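You operate a simulated robot arm through the tools that you are given. There is no shell and no other tool. Be economical: measure what you need, move in short steps, check, and stop when the job is done.

You run a simulated two-armed robot. Do the job below in one go: nothing can be reset, and whatever is moved stays where it is left.

## Task
Pick up the loose brown bushing with one hand, pass it to the other hand and put it on the second shelf from the bottom of the spacer bay. Set down upright: loose brown bushing.

The check looks at the end state, three seconds after you hand in, the way a careful person would. Anything else that was tipped, shoved, dropped, spilled or broken makes it a failure.

## Robot
Two 7-joint arms with two-finger parallel grippers on one trunk, on a base that drives. Base frame: it is fixed to the floor where the robot stands at the start and does not move with it; the origin is under the middle of the robot, x ahead of it, y to its left, z up. Units: cm, rad, N and s.
The left shoulder is at the start at [-9.9, 11.9, 80], the right one opposite. With the tool pointing down near the work surface each hand reaches from about 14 to 58 cm from the robot's upright axis, wherever it stands, measured 20 degrees to its own side. Places, roughly: second shelf of the spacer bay (100x21 cm) [54, 198, 82]. Payload 3.43 kg a hand.
The tool frame of a hand sits at the grasp point between the pads (the TCP): z along the fingers, y along the line on which they close. The tips reach 3 cm beyond it. Largest opening 9.4 cm; finger width 2.8, thickness 1; the body of the gripper, 5 by 9.6 cm, starts 5.5 cm behind the TCP.
Orientation is told as [roll, pitch, yaw] about the base's x, y, z axes, in that order, counted from this pose: with the fingers straight down and closing along the base's y, the tool's x points along the base's -x, its y along +y and its z along -z.

## Interface
- The arms move only by the tool jog_arm. It takes "left_series", "right_series" or both (then of equal length, played together; a hand with none holds still); each is one flat list of numbers, 7 for each row, row after row: the turn, a rotation vector about the tool's x, y, z in units of 180 degrees (1.0 is 180 degrees), then the shift along the tool's x, y, z in units of 250 mm (1.0 is 250 mm), then the gripper command, from -1 (shut) to 1 (fully open), values between in proportion. In form: [wx, wy, wz, x, y, z, grip, wx, wy, wz, x, y, z, grip, ...]. A call has 1 to 12 rows; each row is the pose to reach, as a shift and turn from the pose commanded when the call began, along the tool's axes at that moment. A call with a number of a shift or a turn outside -1 to 1 is refused whole. A row lasts 0.2 s, in which the tool goes at most 5 cm and 0.15 rad; a call with a longer step from one row to the next is refused whole, and so is a gripper value outside its range. A pose out of reach is approached as far as the arm can. The call stops where the force on the tool passes 40 N (or 10 N more than at its start, if that is more) or the arm is blocked; 0.2 s more then pass. The fingers move at their own pace (about 15.3 cm/s each) and stop on an object; they squeeze with about 22 N. The grip force told is the motor's: it shows also when the fingers shut on nothing. Time passes only in rows, and 0.2 s behind the last, so rows that repeat a pose let the fingers close. The reply holds the time, the measured pose of the TCP, the force on the tool along the base axes, the opening and the grip force, in the units named above and with some noise, with the torque about the TCP (base axes, N m) and any sound that the robot's microphone picked up, and new pictures: "show" is both (left out), scene, wrist or none (wrist: the cameras of the hands that moved).
- Cameras (640 x 400 px; columns grow to the right, rows downward): "scene" is now at [1.88, 0.57, 149]; the picture's right is [0.07, -1.00, 0.00], its down [-0.89, -0.06, -0.45] and it looks along [0.45, 0.03, -0.89] (base axes); focal length 262 px, centre (320, 200). "left" rides on the left gripper at [7.6, -1.4, -10.2] in its tool frame; the picture's right is [0.18, 0.98, 0.00], its down [-0.75, 0.14, -0.64] and it looks along [-0.63, 0.12, 0.77] (tool axes); focal length 243 px, centre (320, 200). "right" rides on the right gripper at [7.6, 1.4, -10.2] in its tool frame; the picture's right is [-0.18, 0.98, 0.00], its down [-0.75, -0.14, -0.64] and it looks along [-0.63, -0.12, 0.77] (tool axes); focal length 243 px, centre (320, 200). There is no depth. A picture from a camera that has moved, and an enlarged one, comes with that camera's place and axes in the base frame and with its lens.
- lift_body(by): slides the trunk up (or, below 0, down) by that many cm; the arms and the scene camera ride with it, the base frame stays. It gives what a move gives, with no picture.
- drive_base(legs): drives the robot by 1 to 6 legs, each [ahead, left, turn to the left] in cm, cm and rad, along the robot's own axes; the way and the turn of a leg run together, so that a leg with both is an arc; at most 150 cm and 3.142 rad a leg. The arms and the cameras ride along, it lands a little off, and it stops where it bumps. It gives what a move gives, and a new picture of the scene camera.
- head_to(pan, tilt): turns the head with the scene camera to pan (to the left, within 2.496 rad either way) and tilt (down, from -0.506 to 1.204), counted from straight ahead of the robot. It gives what a move gives, and a new picture of the scene camera.
- inspect(camera, box): a new picture of the part [left, top, right, bottom] of that camera's present view, enlarged. The clock stands still meanwhile.
- job_done(): hands the job in; it is judged then, once.

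Work in short steps. Places have to be worked out from the pictures, the camera data and where the tool is seen: move nearer, look again, correct. Check each grasp and each placing, and mend what went wrong. You have 120 turns and 260 pictures in all, those below and enlarged ones among them. Open the grippers and draw the arms clear of the work before you hand the job in, unless the task says otherwise; then end with one line.

The tools are called after "Request:" as name(argument=value, ...) on one line, values as JSON. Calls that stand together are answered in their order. jog_arm: Moves the arms, as the interface text tells. Its arguments: {"type":"object","properties":{"left_series":{"type":"array"},"right_series":{"type":"array"},"show":{"type":"string","enum":["both","scene","wrist","none"]}},"required":[]} The other tools are called the same way: lift_body (by) slides the trunk up or down; drive_base (legs) drives the base; head_to (pan, tilt) turns the head that bears the scene camera; inspect (camera, box) takes an enlarged picture of a part of a camera's view; job_done () hands the job in.

At the start:

```text
t: 0.0
left_tool_pos: [39.96, 15.66, 86.79]
left_tcp_rot: [-0.001, 0.0, -0.001]
left_wrist_force: [0.6, -0.9, -0.4]
left_ft_torque: [0.03, -0.02, 0.01]
left_grip_width: 9.44
left_finger_force: 0.1
right_tool_pos: [33.69, -13.54, 92.26]
right_tcp_rot: [0.0, 0.0, 0.0]
right_wrist_force: [-0.1, 0.2, 0.0]
right_ft_torque: [-0.05, -0.04, 0.01]
right_grip_width: 9.4
right_finger_force: 0.0
trunk travel left (down, up): [-22.5, 11.0]
robot x, y, heading: [-0.09, -0.02, -0.006]
head pan, tilt: [0.072, 1.101]
```

scene: 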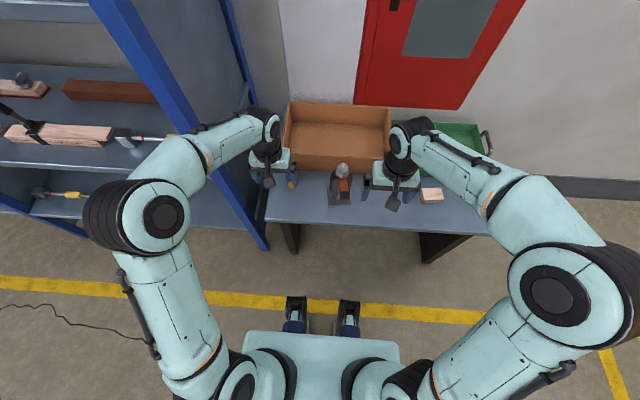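
right: 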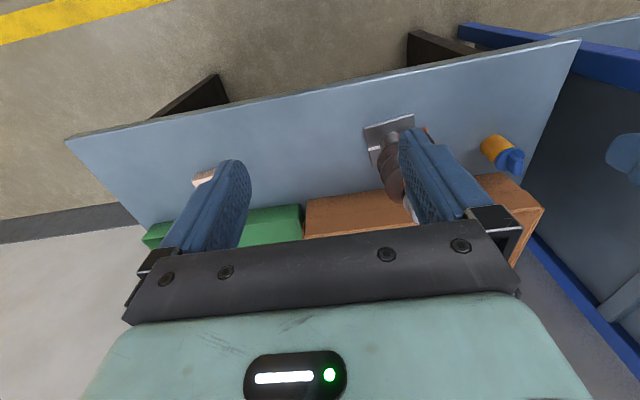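
left: 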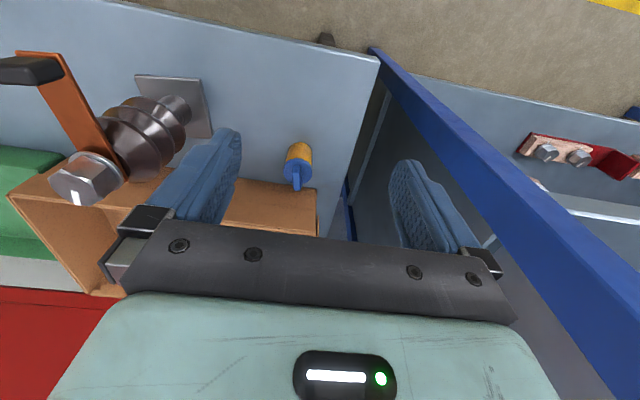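

The table holds a ribbed brown object on a plate, a yellow/blue item and bins. I enlarge to find the loose brown bushing.

Request:
inspect(camera="scene", box=[240, 90, 500, 250])

Request:
inspect(camera="left", box=[0, 30, 340, 240])

Request:
inspect(camera="right", box=[330, 90, 570, 240])

```text
2.46 times, centred on (370, 170) of scene
camera zoom: at [1.88, 0.57, 149.0], right [0.07, -1.0, 0.0], down [-0.89, -0.06, -0.45], along [0.45, 0.03, -0.89], focal length 645 px, centre (197, 274)
```

zoom: 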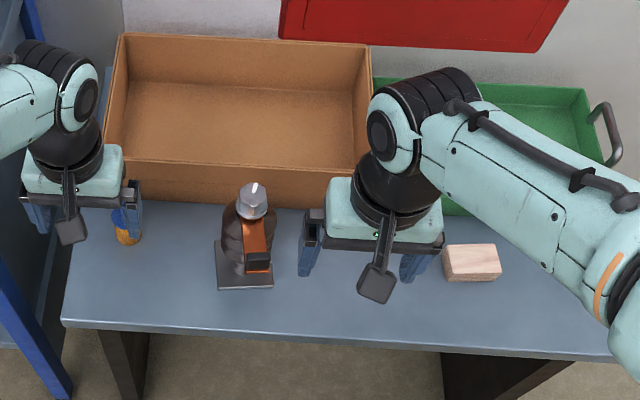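

```text
1.88 times, centred on (170, 135) of left
camera zoom: at [32.38, 14.18, 97.06], right [-0.18, 0.98, 0.0], down [0.75, 0.14, 0.64], along [0.63, 0.12, -0.77], focal length 457 px, centre (602, 322)
```

zoom: 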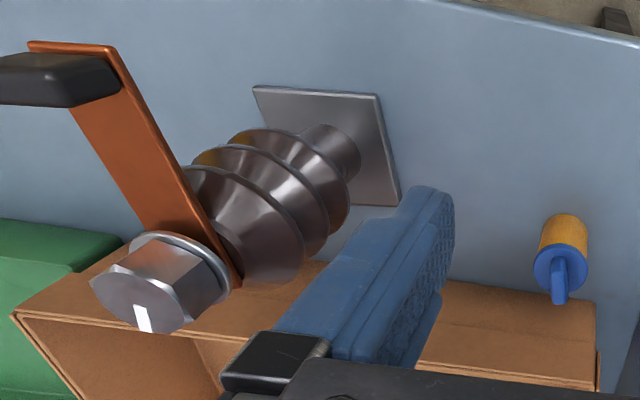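

```text
2.67 times, centred on (450, 165) of right
camera zoom: at [26.09, -12.17, 102.47], right [0.18, 0.98, 0.0], down [0.75, -0.14, 0.64], along [0.63, -0.12, -0.77], focal length 647 px, centre (-27, 293)
```

zoom: 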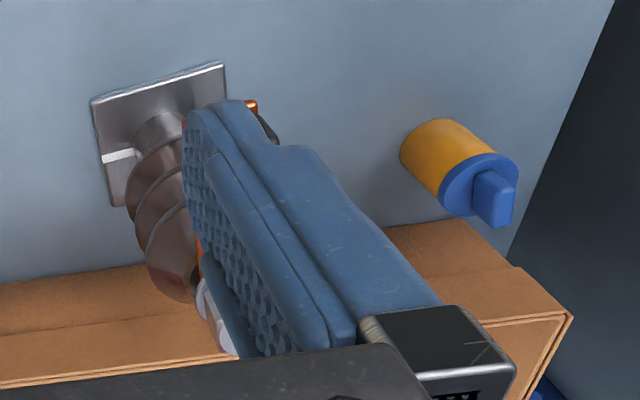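

The ribbed brown object is on a square foot with a copper lever, and may or may not be the one. I look round before deciding, for other candidates and for the bays' labels.

Request:
head_to(pan=0.9, tilt=0.6)

Request:
head_to(pan=1.5, tilt=0.4)

Request:
head_to(pan=-0.5, tilt=0.7)

```text
t: 1.1
left_tool_pos: [40.04, 15.68, 86.79]
left_tcp_rot: [0.0, 0.001, 0.0]
left_wrist_force: [0.5, -0.7, -0.3]
left_ft_torque: [0.0, 0.02, -0.02]
left_grip_width: 9.41
left_finger_force: 0.0
right_tool_pos: [33.77, -13.71, 92.14]
right_tcp_rot: [0.001, 0.0, 0.0]
right_wrist_force: [-0.1, -0.4, 0.0]
right_ft_torque: [-0.01, 0.02, 0.01]
right_grip_width: 9.39
right_finger_force: 0.1
trunk travel left (down, up): [-22.5, 11.0]
robot x, y, heading: [-0.25, 0.3, 0.002]
head pan, tilt: [0.901, 0.6]
camera scene: at [1.09, 7.04, 152.87], right [0.78, -0.62, 0.0], down [-0.35, -0.44, -0.82], along [0.51, 0.65, -0.57], focal length 262 px, centre (320, 200)
```

scene: 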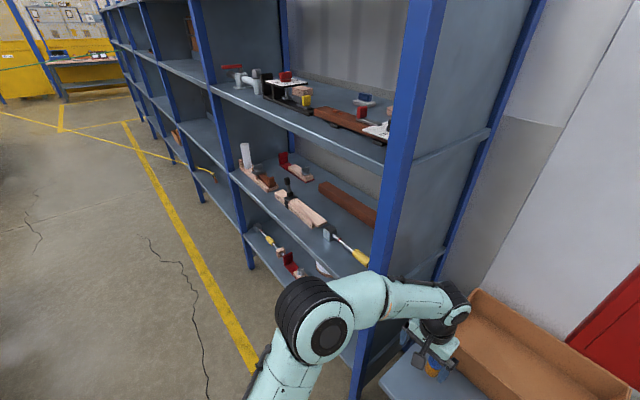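

```text
t: 2.1
left_tool_pos: [39.98, 15.69, 86.67]
left_tcp_rot: [0.001, 0.0, 0.0]
left_wrist_force: [0.4, -1.0, -0.3]
left_ft_torque: [0.01, 0.03, 0.01]
left_grip_width: 9.39
left_finger_force: 0.0
right_tool_pos: [33.67, -13.72, 92.05]
right_tcp_rot: [0.001, 0.0, 0.002]
right_wrist_force: [-0.3, 0.7, -0.6]
right_ft_torque: [-0.03, 0.01, -0.03]
right_grip_width: 9.41
right_finger_force: 0.1
trunk travel left (down, up): [-22.5, 11.0]
robot x, y, heading: [-0.04, -0.07, 0.0]
head pan, tilt: [1.499, 0.4]
camera scene: at [-3.73, 9.36, 154.7], right [1.0, -0.07, 0.0], down [-0.03, -0.39, -0.92], along [0.07, 0.92, -0.39], focal length 262 px, centre (320, 200)
```

scene: 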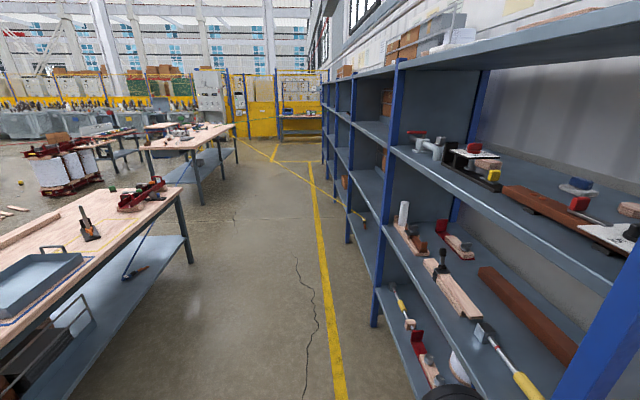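

```text
t: 4.1
left_tool_pos: [39.94, 15.67, 86.7]
left_tcp_rot: [0.0, 0.0, 0.001]
left_wrist_force: [0.1, 0.5, 0.0]
left_ft_torque: [0.01, -0.01, 0.0]
left_grip_width: 9.41
left_finger_force: 0.1
right_tool_pos: [33.55, -13.65, 92.15]
right_tcp_rot: [0.001, 0.0, 0.001]
right_wrist_force: [0.1, -0.4, -0.4]
right_ft_torque: [0.01, -0.02, 0.01]
right_grip_width: 9.41
right_finger_force: 0.0
trunk travel left (down, up): [-22.5, 11.0]
robot x, y, heading: [0.02, 0.04, 0.003]
head pan, tilt: [-0.499, 0.7]
camera scene: at [3.06, -3.94, 152.01], right [-0.48, -0.88, 0.0], down [-0.57, 0.31, -0.77], along [0.67, -0.37, -0.64], focal length 262 px, centre (320, 200)
```

scene: 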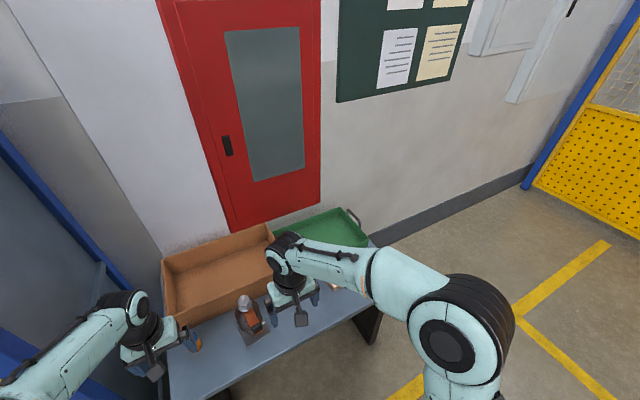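

The only brown bushing is the ribbed one on its foot plate, at about (47,-4), plate at z≈61 and top at z≈81. I look at it enlarged, and at the spacer bay too.

Request:
inspect(camera="scene", box=[200, 270, 320, 345])

Request:
head_to(pan=1.2, tilt=0.35)

Request:
inspect(camera="scene", box=[60, 60, 320, 222])

```text
5.33 times, centred on (260, 308) of scene
camera zoom: at [3.06, -3.94, 152.01], right [-0.48, -0.88, 0.0], down [-0.57, 0.31, -0.77], along [0.67, -0.37, -0.64], focal length 1397 px, centre (640, -373)
```

zoom: 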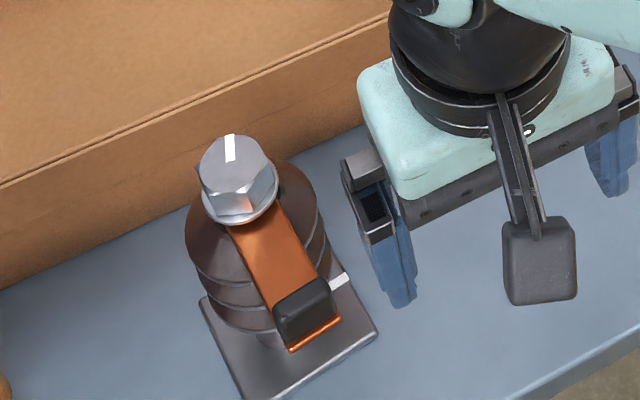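

```text
t: 5.8
left_tool_pos: [40.0, 15.72, 86.76]
left_tcp_rot: [0.0, 0.001, 0.0]
left_wrist_force: [0.5, -0.1, -0.2]
left_ft_torque: [-0.01, 0.01, 0.0]
left_grip_width: 9.4
left_finger_force: 0.1
right_tool_pos: [33.75, -13.61, 92.08]
right_tcp_rot: [-0.001, 0.0, 0.001]
right_wrist_force: [1.0, -0.3, 0.5]
right_ft_torque: [-0.01, 0.0, 0.01]
right_grip_width: 9.4
right_finger_force: 0.1
trunk travel left (down, up): [-22.5, 11.0]
robot x, y, heading: [0.13, -0.24, -0.002]
head pan, tilt: [1.201, 0.351]
camera scene: at [-1.03, 8.8, 155.15], right [0.93, -0.36, 0.0], down [-0.12, -0.32, -0.94], along [0.34, 0.88, -0.34], focal length 262 px, centre (320, 200)
```

scene: 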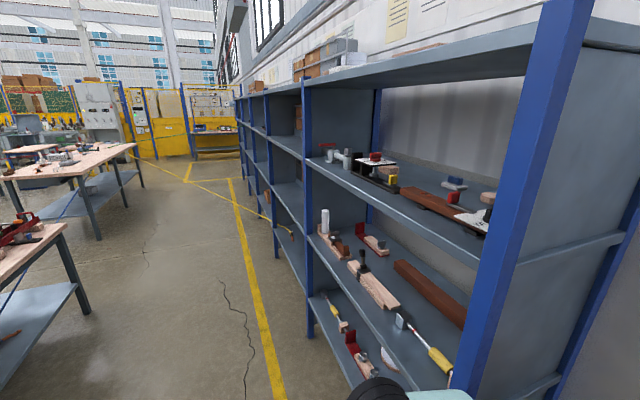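

```text
2.46 times, centred on (190, 141) of scene
camera zoom: at [-1.03, 8.8, 155.15], right [0.93, -0.36, 0.0], down [-0.12, -0.32, -0.94], along [0.34, 0.88, -0.34], focal length 645 px, centre (640, 345)
```

zoom: 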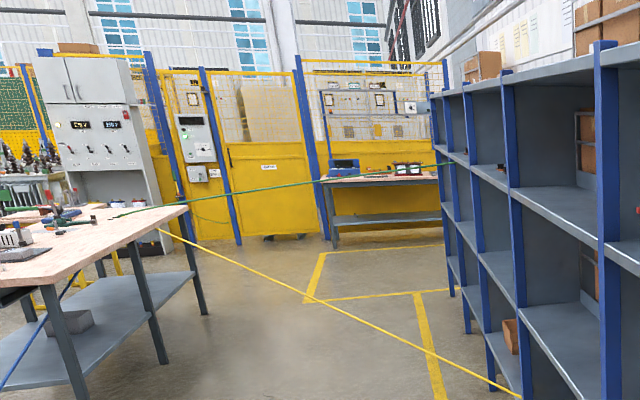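

Next I want a side view of the bushing. I bring the left hand back and tilt it about 51° so that its camera looks level at it, well clear of the copper bar.

Request:
jog_arm(left_series=[0, -0.0404, 0, 0.0457, -0.044, 0.0903, 1, 0, -0.0808, 0, 0.0914, -0.088, 0.1806, 1, 0, -0.1212, 0, 0.1371, -0.132, 0.2709, 1, 0, -0.1616, 0, 0.1828, -0.176, 0.3612, 1, 0, -0.202, 0, 0.2285, -0.22, 0.4515, 1, 0, -0.2424, 0, 0.2742, -0.264, 0.5418, 1, 0, -0.283, 0, 0.32, -0.308, 0.632, 1], show="wrist")

Request:
head_to(pan=0.0, tilt=0.9)

```text
t: 7.4
left_tool_pos: [31.8, 7.8, 70.76]
left_tcp_rot: [-0.004, -0.89, 0.003]
left_wrist_force: [-0.9, 0.6, 0.1]
left_ft_torque: [0.0, 0.01, 0.01]
left_grip_width: 9.39
left_finger_force: 0.1
left hand out of reach, approached as far as the arm can: row 4
right_tool_pos: [33.72, -13.66, 92.16]
right_tcp_rot: [0.0, 0.001, 0.0]
right_wrist_force: [1.4, 0.0, 0.8]
right_ft_torque: [-0.01, -0.04, 0.01]
right_grip_width: 9.38
right_finger_force: 0.0
trunk travel left (down, up): [-22.5, 11.0]
robot x, y, heading: [0.02, 0.11, -0.004]
head pan, tilt: [1.201, 0.351]
camera left: at [19.14, 6.36, 71.47], right [-0.12, 0.98, -0.15], down [-0.02, 0.14, 0.99], along [0.99, 0.12, 0.01], focal length 243 px, centre (320, 200)
```

left: 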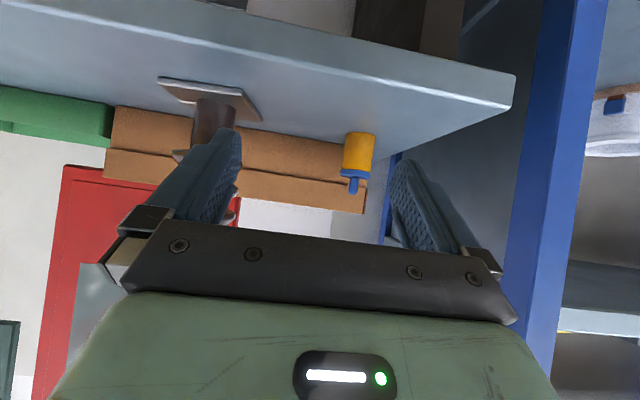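

```text
t: 8.8
left_tool_pos: [32.01, 7.9, 70.82]
left_tcp_rot: [0.0, -0.887, 0.0]
left_wrist_force: [0.5, -0.1, -0.3]
left_ft_torque: [0.01, 0.01, -0.01]
left_grip_width: 9.4
left_finger_force: 0.1
right_tool_pos: [33.55, -13.59, 92.13]
right_tcp_rot: [-0.001, -0.001, 0.0]
right_wrist_force: [0.3, 0.1, -0.4]
right_ft_torque: [0.0, 0.0, 0.0]
right_grip_width: 9.4
right_finger_force: 0.1
trunk travel left (down, up): [-22.5, 11.0]
robot x, y, heading: [-0.53, 0.27, -0.0]
head pan, tilt: [0.0, 0.901]
camera scene: at [3.14, 0.13, 150.4], right [0.0, -1.0, 0.0], down [-0.78, 0.0, -0.62], along [0.62, 0.0, -0.78], focal length 262 px, centre (320, 200)
```

scene: 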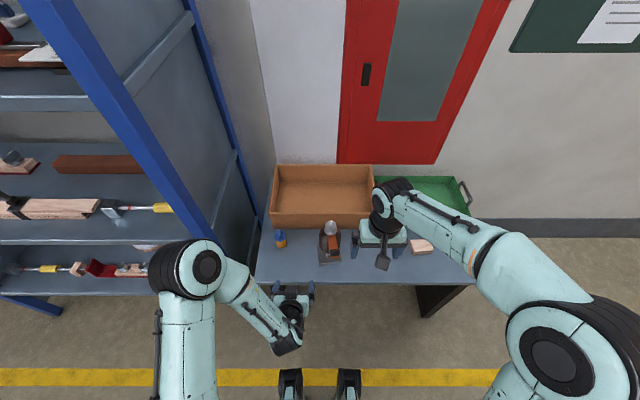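

The view is upside down and a finger hides the bushing. I shift the left hand 10 cm to the right (-y) so that it falls between the fingers.

Request:
jog_arm(left_series=[0, 0, 0, 0, -0.13, 0, 1, 0, 0, 0, 0, -0.26, 0, 1, 0, 0, 0, 0, -0.39, 0, 1], show="none")

Request:
inspect(camera="left", box=[200, 40, 440, 230])

Request:
inspect(camera="scene", box=[250, 190, 410, 290])

```text
t: 9.6
left_tool_pos: [31.82, -1.95, 70.89]
left_tcp_rot: [0.001, -0.889, -0.003]
left_wrist_force: [-0.5, 0.0, 0.2]
left_ft_torque: [-0.05, 0.02, 0.01]
left_grip_width: 9.38
left_finger_force: 0.1
right_tool_pos: [33.74, -13.69, 92.07]
right_tcp_rot: [0.001, -0.001, 0.0]
right_wrist_force: [-0.5, 0.5, 0.3]
right_ft_torque: [0.03, 0.02, -0.02]
right_grip_width: 9.38
right_finger_force: 0.1
trunk travel left (down, up): [-22.5, 11.0]
robot x, y, heading: [0.21, 0.02, -0.001]
head pan, tilt: [0.0, 0.901]
```

```text
2.11 times, centred on (320, 135) of left
camera zoom: at [19.14, -3.42, 71.51], right [-0.12, 0.98, -0.14], down [-0.02, 0.14, 0.99], along [0.99, 0.12, 0.01], focal length 511 px, centre (320, 337)
```

zoom: 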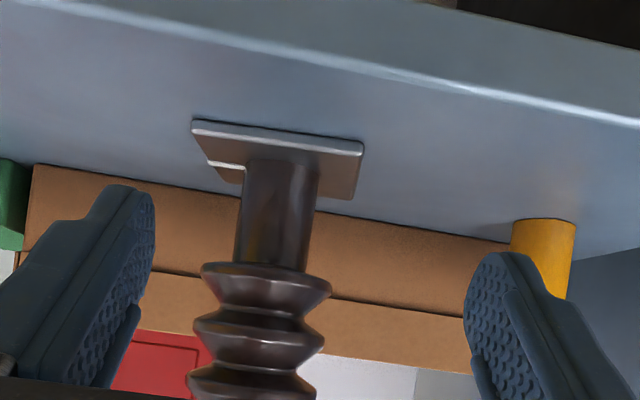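

```text
4.00 times, centred on (330, 240) of scene
camera zoom: at [3.15, 0.06, 150.4], right [0.0, -1.0, 0.0], down [-0.78, 0.0, -0.62], along [0.62, 0.0, -0.78], focal length 1048 px, centre (280, 40)
```

zoom: 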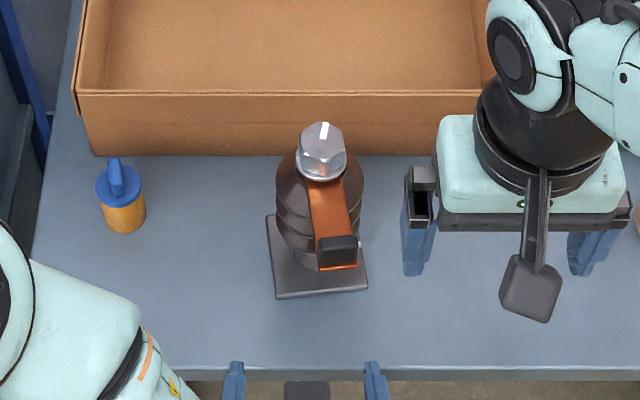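

I can now see a clean neck of about 4 cm across (z≈63–68) under the 7 cm ribs. The axis is at about (48.1,-3.4) and the bolt top at z≈81.8. The plan is that the right hand takes the bolt from above and the left then takes the neck from the front. I look closer at the bolt's flats.

Request:
inspect(camera="scene", box=[310, 210, 358, 240])

Request:
inspect(camera="left", box=[220, 140, 420, 265])

```text
13.33 times, centred on (334, 225) of scene
camera zoom: at [3.15, 0.06, 150.4], right [0.0, -1.0, 0.0], down [-0.78, 0.0, -0.62], along [0.62, 0.0, -0.78], focal length 3492 px, centre (133, -133)
```

zoom: 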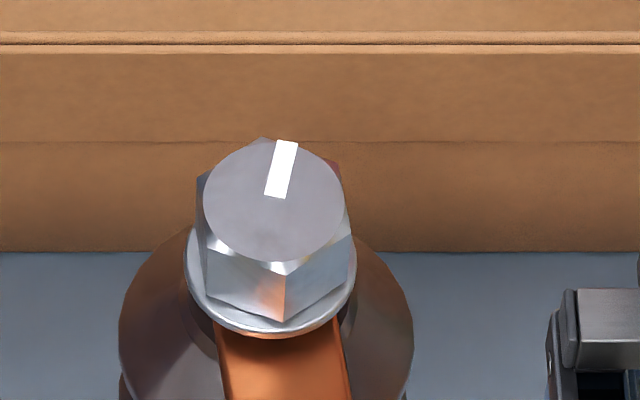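

```text
3.20 times, centred on (320, 202) of left
camera zoom: at [19.14, -3.42, 71.51], right [-0.12, 0.98, -0.14], down [-0.02, 0.14, 0.99], along [0.99, 0.12, 0.01], focal length 776 px, centre (320, 192)
```

zoom: 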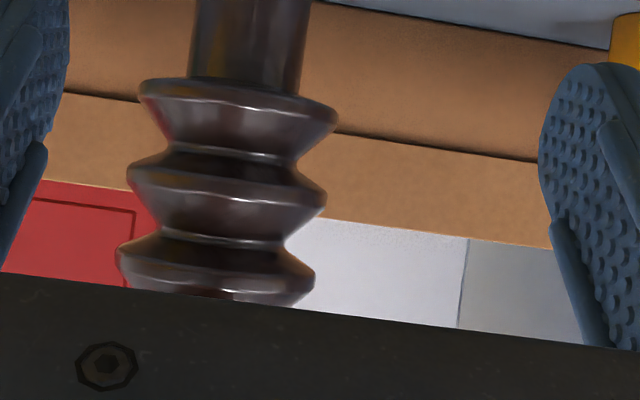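

The bolt's flats face ±y, about 3.6 cm across, turned about +0.1 rad, and the head is about 1.9 cm high. I move the right hand to above the bolt, TCP z 88, and check its alignment.

Request:
jog_arm(right_series=[0, 0, -0.0064, -0.115, 0.082, 0.033, 1, 0, 0, -0.0127, -0.23, 0.164, 0.066, 1, 0, 0, -0.019, -0.346, 0.247, 0.098, 1, 0, 0, -0.0254, -0.461, 0.329, 0.131, 1, 0, 0, -0.0318, -0.576, 0.411, 0.164, 1, 0, 0, -0.0318, -0.576, 0.411, 0.164, 1], show="both")

Request:
inspect(camera="scene", box=[290, 180, 386, 240])

Request:
inspect(camera="right", box=[180, 60, 460, 235])

```text
t: 11.0
left_tool_pos: [31.83, -1.94, 70.93]
left_tcp_rot: [0.001, -0.889, 0.0]
left_wrist_force: [-1.5, -0.3, -0.1]
left_ft_torque: [0.01, 0.03, 0.01]
left_grip_width: 9.4
left_finger_force: 0.1
right_tool_pos: [48.09, -3.22, 87.9]
right_tcp_rot: [0.0, 0.001, 0.101]
right_wrist_force: [-0.7, -1.2, 1.1]
right_ft_torque: [-0.02, -0.02, -0.01]
right_grip_width: 9.42
right_finger_force: 0.0
trunk travel left (down, up): [-22.5, 11.0]
robot x, y, heading: [-0.05, 0.05, -0.002]
head pan, tilt: [0.0, 0.901]
camera scene: at [3.1, 0.09, 150.4], right [0.0, -1.0, 0.0], down [-0.78, 0.0, -0.62], along [0.62, 0.0, -0.78], focal length 262 px, centre (320, 200)
camera right: at [40.33, -2.56, 98.33], right [0.08, 1.0, 0.0], down [0.76, -0.07, 0.64], along [0.64, -0.05, -0.77], focal length 243 px, centre (320, 200)
```

scene: 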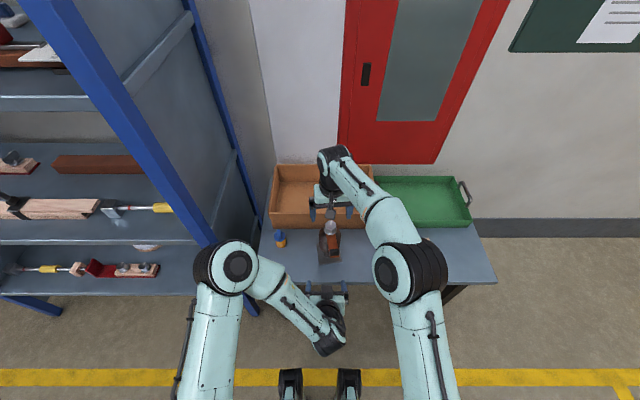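
right: 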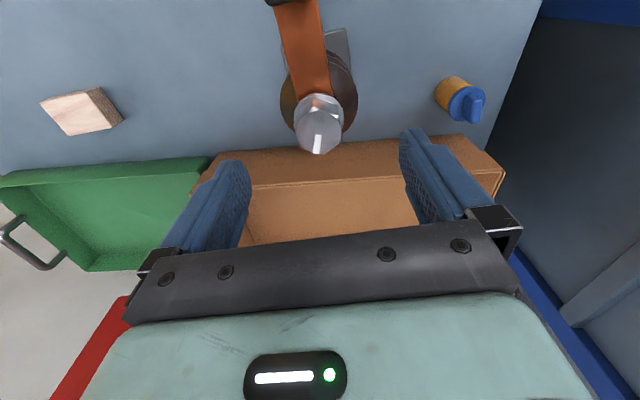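

```text
6.67 times, centred on (338, 210) of scene
camera zoom: at [3.1, 0.09, 150.4], right [0.0, -1.0, 0.0], down [-0.78, 0.0, -0.62], along [0.62, 0.0, -0.78], focal length 1746 px, centre (200, 133)
```

zoom: 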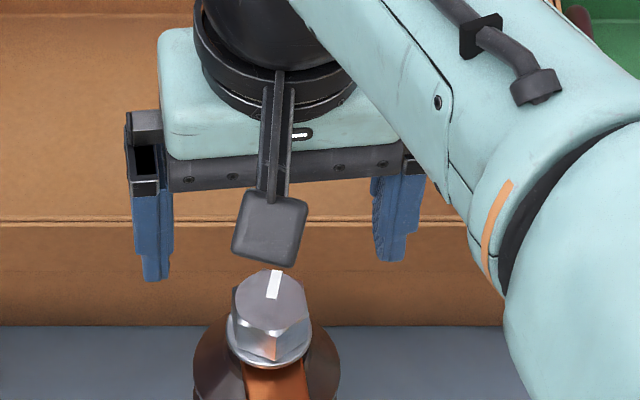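

```text
2.29 times, centred on (320, 148) of right
camera zoom: at [40.33, -2.56, 98.33], right [0.08, 1.0, 0.0], down [0.76, -0.07, 0.64], along [0.64, -0.05, -0.77], focal length 555 px, centre (320, 320)
```

zoom: 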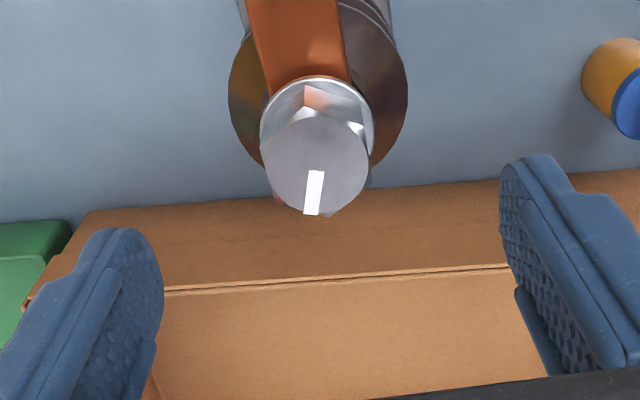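

The bolt is at about (47.85,-3.3) with its top at z≈81.4, between the fingers. I go down to TCP z≈82.6 and close.

Request:
jog_arm(right_series=[0, 0, 0, 0.008, -0.002, 0.1, 1, 0, 0, 0, 0.008, -0.002, 0.18, 1, 0, 0, 0, 0.008, -0.002, 0.212, 1, 0, 0, 0, 0.008, -0.002, 0.212, 0, 0, 0, 0, 0.008, -0.002, 0.212, -1, 0, 0, 0, 0.008, -0.002, 0.212, -1, 0, 0, 0, 0.008, -0.002, 0.212, -1], show="none")

Request:
inspect(camera="right", box=[180, 60, 460, 235])

Request:
inspect(camera="scene", box=[290, 190, 386, 250])

```text
t: 12.6
left_tool_pos: [31.9, -2.04, 70.83]
left_tcp_rot: [0.0, -0.888, 0.0]
left_wrist_force: [0.6, 0.0, -0.4]
left_ft_torque: [0.01, 0.01, 0.01]
left_grip_width: 9.4
left_finger_force: 0.0
right_tool_pos: [47.82, -3.47, 82.76]
right_tcp_rot: [0.001, 0.001, 0.097]
right_wrist_force: [-0.3, -0.8, -0.8]
right_ft_torque: [-0.01, -0.04, 0.0]
right_grip_width: 3.34
right_finger_force: 21.9
trunk travel left (down, up): [-22.5, 11.0]
robot x, y, heading: [0.0, -0.04, -0.002]
head pan, tilt: [0.0, 0.901]
```

```text
2.29 times, centred on (320, 148) of right
camera zoom: at [40.1, -2.65, 93.08], right [0.09, 1.0, 0.0], down [0.76, -0.07, 0.64], along [0.64, -0.06, -0.77], focal length 555 px, centre (320, 320)
```

zoom: 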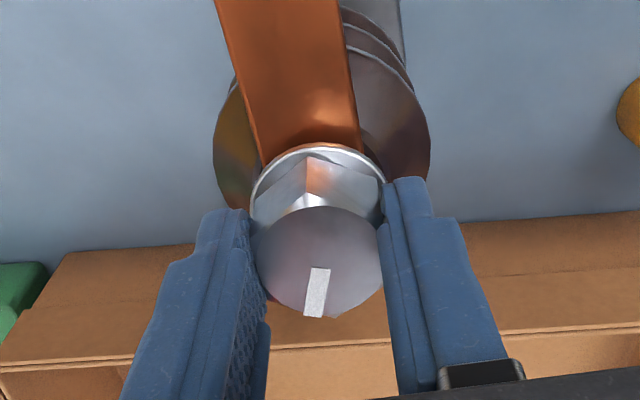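

```text
6.67 times, centred on (338, 220) of scene
camera zoom: at [3.15, 0.1, 150.4], right [0.0, -1.0, 0.0], down [-0.78, 0.0, -0.62], along [0.62, 0.0, -0.78], focal length 1746 px, centre (200, 67)
```

zoom: 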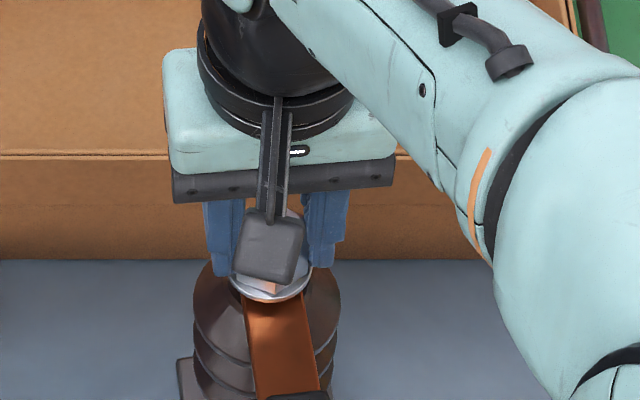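

The fingers hold the flats squarely, 3.34 cm open. I try a lift of 2.5 cm in small steps.

Request:
jog_arm(right_series=[0, 0, 0, 0, 0, -0.02, -1, 0, 0, 0, 0, 0, -0.04, -1, 0, 0, 0, 0, 0, -0.06, -1, 0, 0, 0, 0, 0, -0.08, -1, 0, 0, 0, 0, 0, -0.1, -1, 0, 0, 0, 0, 0, -0.1, -1, 0, 0, 0, 0, 0, -0.1, -1], show="none")

Request:
inspect(camera="left", box=[200, 40, 440, 230])

Request:
inspect(camera="right", box=[180, 60, 460, 235])

```text
t: 14.2
left_tool_pos: [31.84, -1.98, 70.84]
left_tcp_rot: [0.001, -0.889, 0.001]
left_wrist_force: [0.3, 0.4, -0.1]
left_ft_torque: [0.0, -0.02, 0.01]
left_grip_width: 9.4
left_finger_force: 0.0
right_tool_pos: [47.99, -3.43, 85.26]
right_tcp_rot: [0.001, 0.0, 0.098]
right_wrist_force: [0.9, 0.1, -7.8]
right_ft_torque: [0.03, -0.02, 0.01]
right_grip_width: 3.36
right_finger_force: 21.8
trunk travel left (down, up): [-22.5, 11.0]
robot x, y, heading: [-0.5, 0.12, 0.002]
head pan, tilt: [0.0, 0.901]
```

```text
2.11 times, centred on (320, 135) of left
camera zoom: at [19.17, -3.36, 71.5], right [-0.12, 0.98, -0.14], down [-0.02, 0.14, 0.99], along [0.99, 0.12, 0.01], focal length 511 px, centre (320, 337)
```

zoom: 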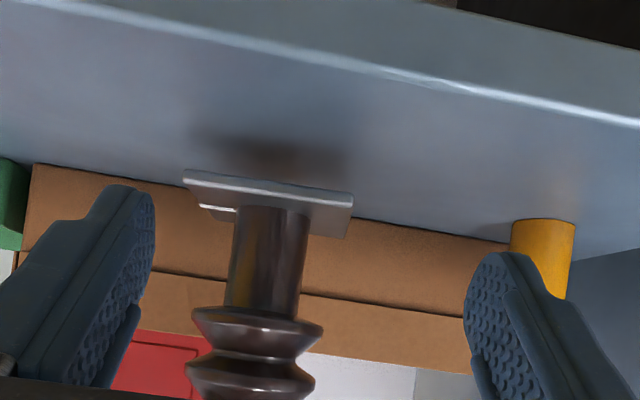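

```text
2.29 times, centred on (320, 148) of right
camera zoom: at [40.24, -2.74, 95.55], right [0.09, 1.0, 0.0], down [0.76, -0.07, 0.64], along [0.64, -0.05, -0.77], focal length 555 px, centre (320, 320)
```

zoom: 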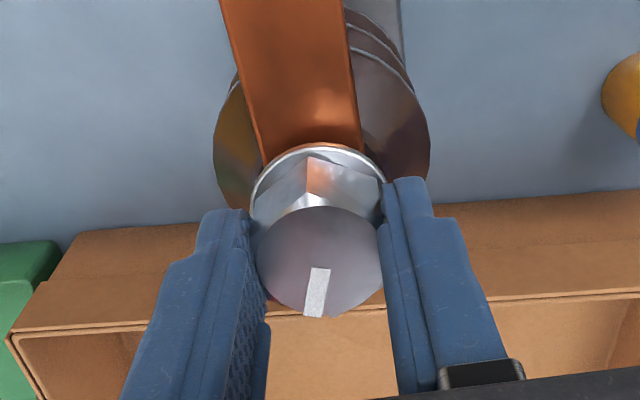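

The bushing is lifted and hangs level, about 7.8 N, with no slip. I raise it another 12.7 cm while the left hand gets ready in front of the neck, tilted 25° below level.

Request:
jog_arm(right_series=[0, 0, 0, 0, 0, -0.051, -1, 0, 0, 0, 0, 0, -0.102, -1, 0, 0, 0, 0, 0, -0.153, -1, 0, 0, 0, 0, 0, -0.204, -1, 0, 0, 0, 0, 0, -0.255, -1, 0, 0, 0, 0, 0, -0.306, -1, 0, 0, 0, 0, 0, -0.357, -1, 0, 0, 0, 0, 0, -0.408, -1, 0, 0, 0, 0, 0, -0.459, -1, 0, 0, 0, 0, 0, -0.51, -1, 0, 0, 0, 0, 0, -0.51, -1], left_series=[0, -0.0078, 0, -0.0363, -0.0056, -0.0235, 1, 0, -0.0156, 0, -0.0726, -0.0112, -0.047, 1, 0, -0.0234, 0, -0.1089, -0.0168, -0.0705, 1, 0, -0.0312, 0, -0.1452, -0.0224, -0.094, 1, 0, -0.039, 0, -0.1815, -0.028, -0.1175, 1, 0, -0.0468, 0, -0.2178, -0.0336, -0.141, 1, 0, -0.0546, 0, -0.2541, -0.0392, -0.1645, 1, 0, -0.0624, 0, -0.2904, -0.0448, -0.188, 1, 0, -0.0702, 0, -0.3267, -0.0504, -0.2115, 1, 0, -0.078, 0, -0.363, -0.056, -0.235, 1, 0, -0.078, 0, -0.363, -0.056, -0.235, 1], show="scene")

Request:
inspect(camera="left", box=[160, 40, 480, 240])

Request:
inspect(camera="scene", box=[250, 130, 410, 310])

```text
t: 16.6
left_tool_pos: [33.19, -3.14, 81.61]
left_tcp_rot: [0.0, -1.134, 0.0]
left_wrist_force: [0.2, -0.6, 0.2]
left_ft_torque: [-0.01, -0.03, -0.02]
left_grip_width: 9.4
left_finger_force: 0.1
right_tool_pos: [48.11, -3.41, 97.98]
right_tcp_rot: [-0.001, 0.003, 0.1]
right_wrist_force: [-0.1, 0.2, -7.4]
right_ft_torque: [-0.01, -0.02, -0.04]
right_grip_width: 3.37
right_finger_force: 22.2
trunk travel left (down, up): [-22.5, 11.0]
robot x, y, heading: [0.18, -0.2, -0.002]
head pan, tilt: [0.0, 0.901]
camera scene: at [3.21, 0.11, 150.4], right [0.0, -1.0, 0.0], down [-0.78, 0.0, -0.62], along [0.62, 0.0, -0.78], focal length 262 px, centre (320, 200)
```

scene: 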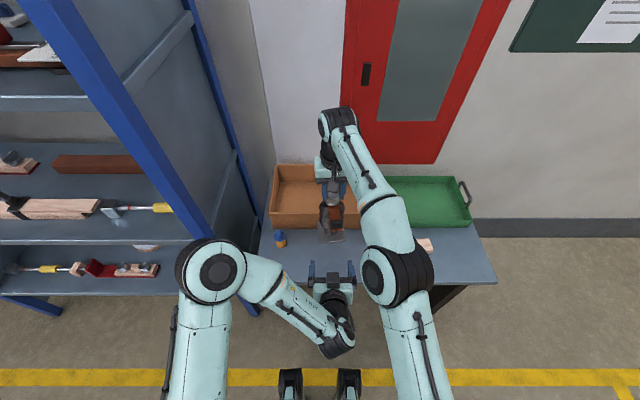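

```text
2.00 times, centred on (320, 140) of left
camera zoom: at [20.72, -4.68, 79.18], right [-0.08, 0.98, -0.17], down [-0.26, 0.14, 0.95], along [0.96, 0.12, 0.25], focal length 485 px, centre (320, 320)
```

zoom: 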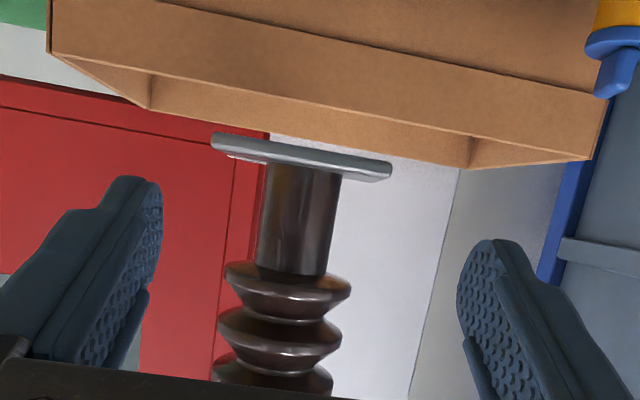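

```text
2.22 times, centred on (330, 220) of scene
camera zoom: at [3.21, 0.11, 150.4], right [0.0, -1.0, 0.0], down [-0.78, 0.0, -0.62], along [0.62, 0.0, -0.78], focal length 582 px, centre (298, 156)
```

zoom: 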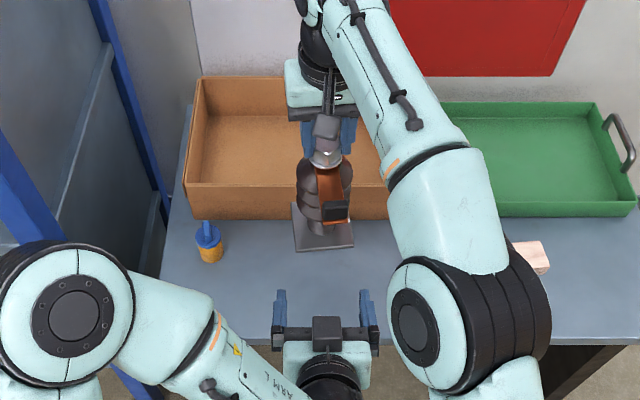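

The neck is at y≈-3.3, z≈78.2–83.8, so the left hand is on line. I advance 10 cm and look again.

Request:
jog_arm(left_series=[0, 0, 0, -0.0423, -0.002, 0.0906, 1, 0, 0, 0, -0.0846, -0.004, 0.1812, 1, 0, 0, 0, -0.127, -0.006, 0.272, 1, 0, 0, 0, -0.169, -0.006, 0.362, 1, 0, 0, 0, -0.169, -0.006, 0.362, 1], show="none")

Request:
inspect(camera="left", box=[160, 40, 480, 240])

Request:
inspect(camera="scene", box=[270, 140, 390, 280])

```text
t: 17.8
left_tool_pos: [43.38, -3.4, 81.58]
left_tcp_rot: [0.001, -1.135, -0.001]
left_wrist_force: [-0.4, 0.0, 0.0]
left_ft_torque: [0.0, -0.01, -0.02]
left_grip_width: 9.37
left_finger_force: 0.1
right_tool_pos: [47.94, -3.44, 97.91]
right_tcp_rot: [0.0, 0.0, 0.1]
right_wrist_force: [-1.4, -0.1, -7.4]
right_ft_torque: [-0.03, -0.01, -0.01]
right_grip_width: 3.36
right_finger_force: 22.3
trunk travel left (down, up): [-22.5, 11.0]
robot x, y, heading: [0.02, 0.22, 0.0]
head pan, tilt: [0.0, 0.901]
```

```text
2.00 times, centred on (320, 140) of left
camera zoom: at [30.79, -4.85, 79.11], right [-0.08, 0.98, -0.17], down [-0.26, 0.14, 0.95], along [0.96, 0.12, 0.25], focal length 485 px, centre (320, 320)
```

zoom: 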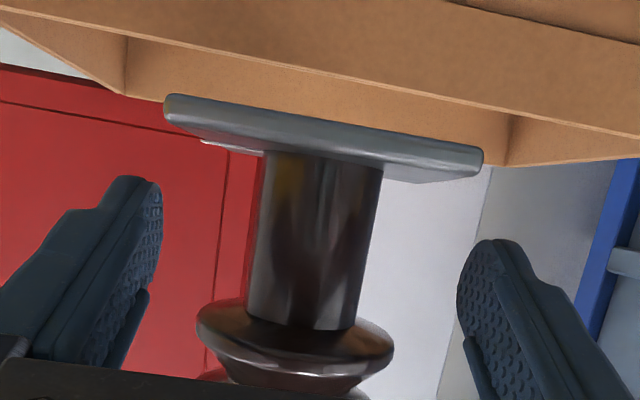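

```text
2.86 times, centred on (330, 210) of scene
camera zoom: at [3.18, 0.12, 150.4], right [0.0, -1.0, 0.0], down [-0.78, 0.0, -0.62], along [0.62, 0.0, -0.78], focal length 748 px, centre (291, 171)
```

zoom: 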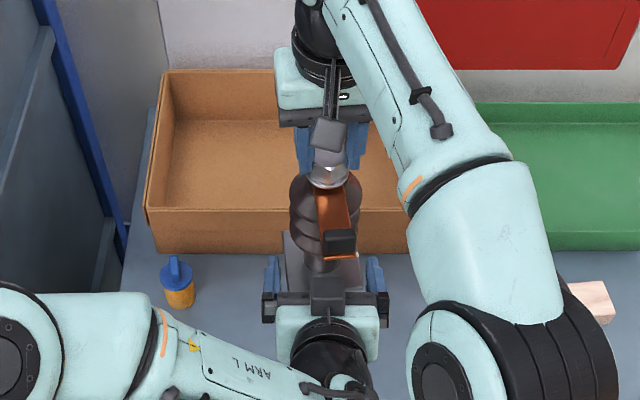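

It is centred, so I advance 3.7 cm more and close on the neck while the right hand keeps hold.

Request:
jog_arm(left_series=[0, 0, 0, -0.03, 0, 0.067, 1, 0, 0, 0, -0.0626, 0, 0.134, 1, 0, 0, 0, -0.0626, 0, 0.134, 1, 0, 0, 0, -0.0626, 0, 0.134, 0.2, 0, 0, 0, -0.0626, 0, 0.134, -0.1, 0, 0, 0, -0.0626, 0, 0.134, -1, 0, 0, 0, -0.0626, 0, 0.134, -1, 0, 0, 0, -0.0626, 0, 0.134, -1], show="none")

Request:
inspect(camera="left", box=[160, 40, 480, 240])

Request:
inspect(camera="right", box=[180, 60, 460, 235])

```text
t: 19.6
left_tool_pos: [46.85, -3.47, 81.6]
left_tcp_rot: [0.001, -1.13, -0.001]
left_wrist_force: [-7.3, 0.9, -9.4]
left_ft_torque: [-0.14, -0.47, 0.05]
left_grip_width: 4.09
left_finger_force: 22.1
right_tool_pos: [48.01, -3.48, 97.97]
right_tcp_rot: [0.0, -0.003, 0.1]
right_wrist_force: [7.5, -1.0, 9.4]
right_ft_torque: [-0.05, -0.51, -0.03]
right_grip_width: 3.35
right_finger_force: 21.9
trunk travel left (down, up): [-22.5, 11.0]
robot x, y, heading: [-0.41, 0.31, 0.007]
head pan, tilt: [0.0, 0.901]
```

```text
2.00 times, centred on (320, 140) of left
camera zoom: at [34.27, -4.94, 79.1], right [-0.08, 0.98, -0.17], down [-0.26, 0.14, 0.96], along [0.96, 0.12, 0.24], focal length 485 px, centre (320, 320)
```

zoom: 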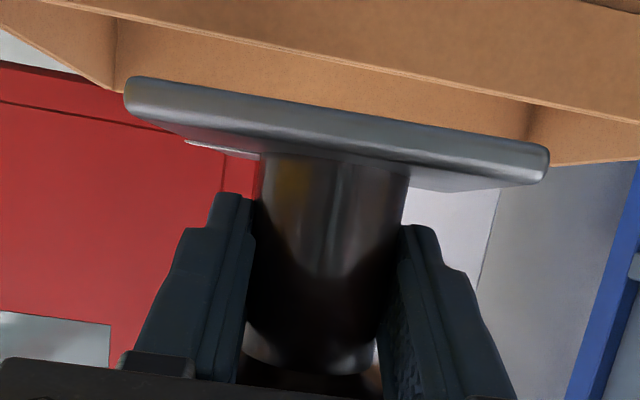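

```text
2.29 times, centred on (320, 148) of right
camera zoom: at [40.27, -2.8, 108.37], right [0.09, 1.0, 0.0], down [0.76, -0.07, 0.64], along [0.64, -0.05, -0.76], focal length 555 px, centre (320, 320)
```

zoom: 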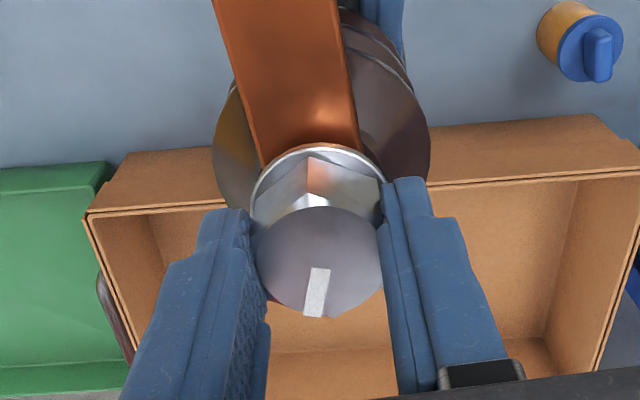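

Both hands hold it: the left neck opening is 4.09 cm and there is a mild strain of about 9 N between the hands. I ease it by moving the right hand a millimetre up and forward.

Request:
jog_arm(right_series=[0, 0, 0, -0.002, 0, -0.002, -1, 0, 0, 0, -0.004, 0, -0.004, -1, 0, 0, 0, -0.004, 0, -0.004, -1], show="none")

Request:
head_to(pan=1.5, tilt=0.5)

Request:
inspect(camera="scene", box=[220, 80, 440, 220])

```text
t: 20.4
left_tool_pos: [46.82, -3.47, 81.63]
left_tcp_rot: [0.001, -1.132, -0.001]
left_wrist_force: [-2.9, 2.8, -11.1]
left_ft_torque: [-0.17, -0.34, 0.03]
left_grip_width: 4.11
left_finger_force: 22.0
right_tool_pos: [48.13, -3.45, 98.07]
right_tcp_rot: [-0.001, -0.003, 0.1]
right_wrist_force: [3.5, -2.6, 11.1]
right_ft_torque: [-0.12, -0.13, -0.01]
right_grip_width: 3.33
right_finger_force: 21.4
trunk travel left (down, up): [-22.5, 11.0]
robot x, y, heading: [0.29, -0.16, 0.0]
head pan, tilt: [0.0, 0.901]
```

```text
t: 22.0
left_tool_pos: [46.75, -3.5, 81.74]
left_tcp_rot: [0.0, -1.134, 0.0]
left_wrist_force: [-1.9, 5.7, -10.9]
left_ft_torque: [-0.74, -0.19, 0.09]
left_grip_width: 4.1
left_finger_force: 21.7
right_tool_pos: [48.06, -3.49, 98.07]
right_tcp_rot: [0.0, 0.001, 0.099]
right_wrist_force: [2.8, -5.9, 10.1]
right_ft_torque: [-0.11, 0.02, -0.03]
right_grip_width: 3.37
right_finger_force: 22.6
trunk travel left (down, up): [-22.5, 11.0]
robot x, y, heading: [-0.05, -0.11, 0.0]
head pan, tilt: [1.499, 0.499]
camera scene: at [-3.69, 9.19, 153.78], right [1.0, -0.07, 0.0], down [-0.03, -0.48, -0.88], along [0.06, 0.88, -0.48], focal length 262 px, centre (320, 200)
```

scene: 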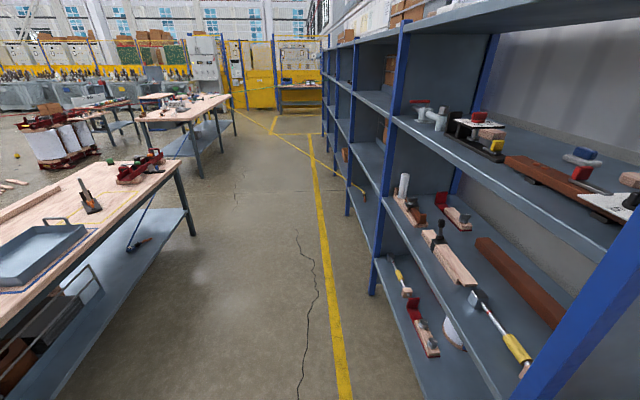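

```text
2.86 times, centred on (330, 150) of scene
camera zoom: at [-3.69, 9.19, 153.78], right [1.0, -0.07, 0.0], down [-0.03, -0.48, -0.88], along [0.06, 0.88, -0.48], focal length 748 px, centre (291, 343)
```

zoom: 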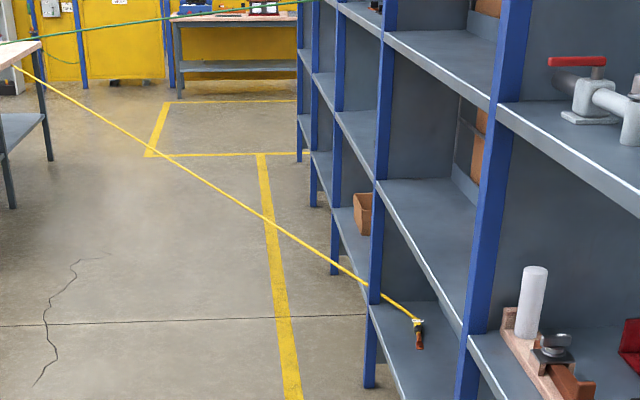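

The way along the aisle is clear. A yellow cord runs from the bottom shelf of the spacer bay across the aisle beyond y≈247, so I stay short of it. I back off 28 cm with both hands holding, to clear the racks, then slide left.

Request:
drive_base(legs=[[-28, 0, 0]])

Request:
inspect(camera="left", box=[160, 40, 480, 240])

```text
t: 24.0
left_tool_pos: [18.73, -3.62, 81.68]
left_tcp_rot: [0.0, -1.132, -0.004]
left_wrist_force: [-3.1, 7.7, -16.2]
left_ft_torque: [-1.03, -0.21, 0.14]
left_grip_width: 4.1
left_finger_force: 22.0
right_tool_pos: [19.99, -3.71, 98.09]
right_tcp_rot: [0.0, 0.001, 0.094]
right_wrist_force: [1.4, -7.5, 8.4]
right_ft_torque: [-0.19, -0.07, -0.03]
right_grip_width: 3.36
right_finger_force: 21.5
trunk travel left (down, up): [-22.5, 11.0]
robot x, y, heading: [-28.07, 0.25, -0.011]
head pan, tilt: [1.499, 0.499]
camera scene: at [-31.78, 9.3, 153.78], right [1.0, -0.08, 0.0], down [-0.04, -0.48, -0.88], along [0.07, 0.88, -0.48], focal length 262 px, centre (320, 200)
```

scene: 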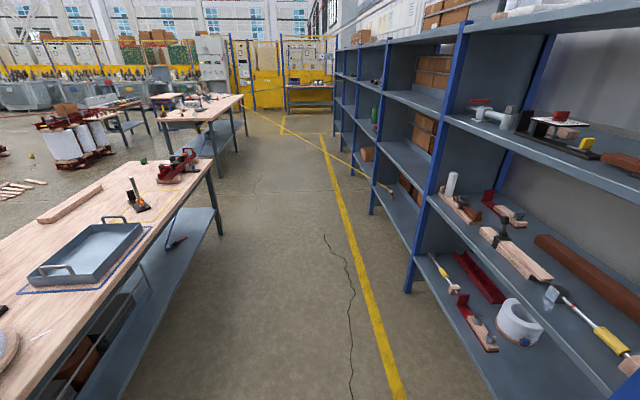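

```text
2.00 times, centred on (320, 140) of left
camera zoom: at [6.23, -5.06, 79.21], right [-0.07, 0.98, -0.17], down [-0.26, 0.14, 0.95], along [0.96, 0.11, 0.25], focal length 485 px, centre (320, 320)
```

zoom: 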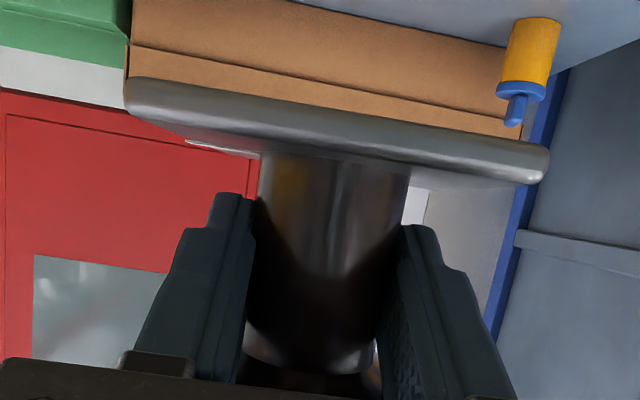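

The hold is unchanged after the move. The wooden table's edge is at x≈-100, so there is room, and I slide left 150 cm.

Request:
drive_base(legs=[[0, 150, 0.011]])

Request:
inspect(camera="left", box=[160, 40, 480, 240])

Request:
head_to(pan=0.6, tilt=0.7)

```text
t: 37.4
left_tool_pos: [19.45, 148.25, 81.64]
left_tcp_rot: [0.001, -1.133, -0.001]
left_wrist_force: [-4.5, 2.0, -7.1]
left_ft_torque: [0.03, -0.31, 0.02]
left_grip_width: 4.09
left_finger_force: 21.5
right_tool_pos: [20.68, 148.06, 98.01]
right_tcp_rot: [0.0, -0.001, 0.095]
right_wrist_force: [3.8, -1.0, 0.1]
right_ft_torque: [-0.2, -0.29, -0.01]
right_grip_width: 3.36
right_finger_force: 21.9
trunk travel left (down, up): [-22.5, 11.0]
robot x, y, heading: [-27.49, 151.98, -0.003]
head pan, tilt: [1.499, 0.499]
camera scene: at [-31.1, 160.96, 153.79], right [1.0, -0.07, 0.0], down [-0.04, -0.48, -0.88], along [0.06, 0.88, -0.48], focal length 262 px, centre (320, 200)
```

scene: 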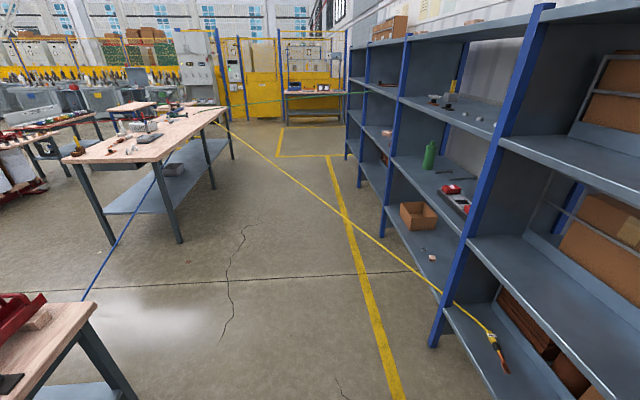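

```text
2.00 times, centred on (320, 140) of left
camera zoom: at [6.91, 146.74, 79.18], right [-0.08, 0.98, -0.17], down [-0.26, 0.14, 0.95], along [0.96, 0.12, 0.25], focal length 485 px, centre (320, 320)
```

zoom: 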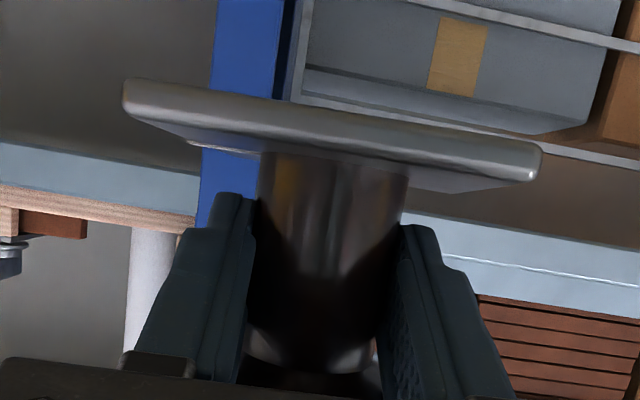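

```text
t: 38.6
left_tool_pos: [19.34, 148.25, 81.65]
left_tcp_rot: [-0.001, -1.134, -0.003]
left_wrist_force: [0.1, 0.1, -5.6]
left_ft_torque: [0.18, -0.03, -0.01]
left_grip_width: 4.11
left_finger_force: 21.8
right_tool_pos: [20.66, 148.18, 98.15]
right_tcp_rot: [0.001, 0.0, 0.095]
right_wrist_force: [-0.4, 1.0, -1.7]
right_ft_torque: [-0.15, 0.09, 0.04]
right_grip_width: 3.37
right_finger_force: 21.9
trunk travel left (down, up): [-22.5, 11.0]
robot x, y, heading: [-27.73, 152.27, -0.003]
head pan, tilt: [0.6, 0.7]
camera scene: at [-24.76, 156.67, 152.01], right [0.56, -0.83, 0.0], down [-0.53, -0.36, -0.76], along [0.63, 0.43, -0.64], focal length 262 px, centre (320, 200)
```

scene: 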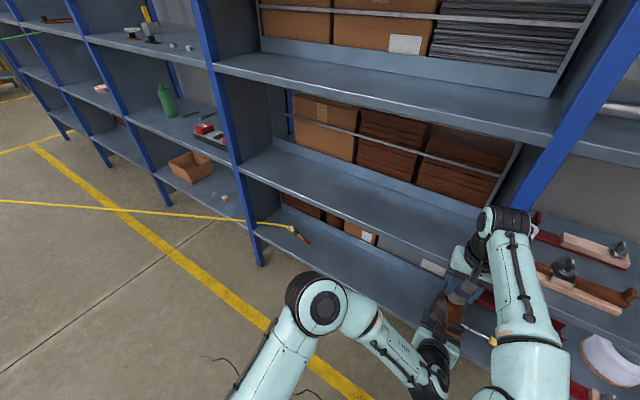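

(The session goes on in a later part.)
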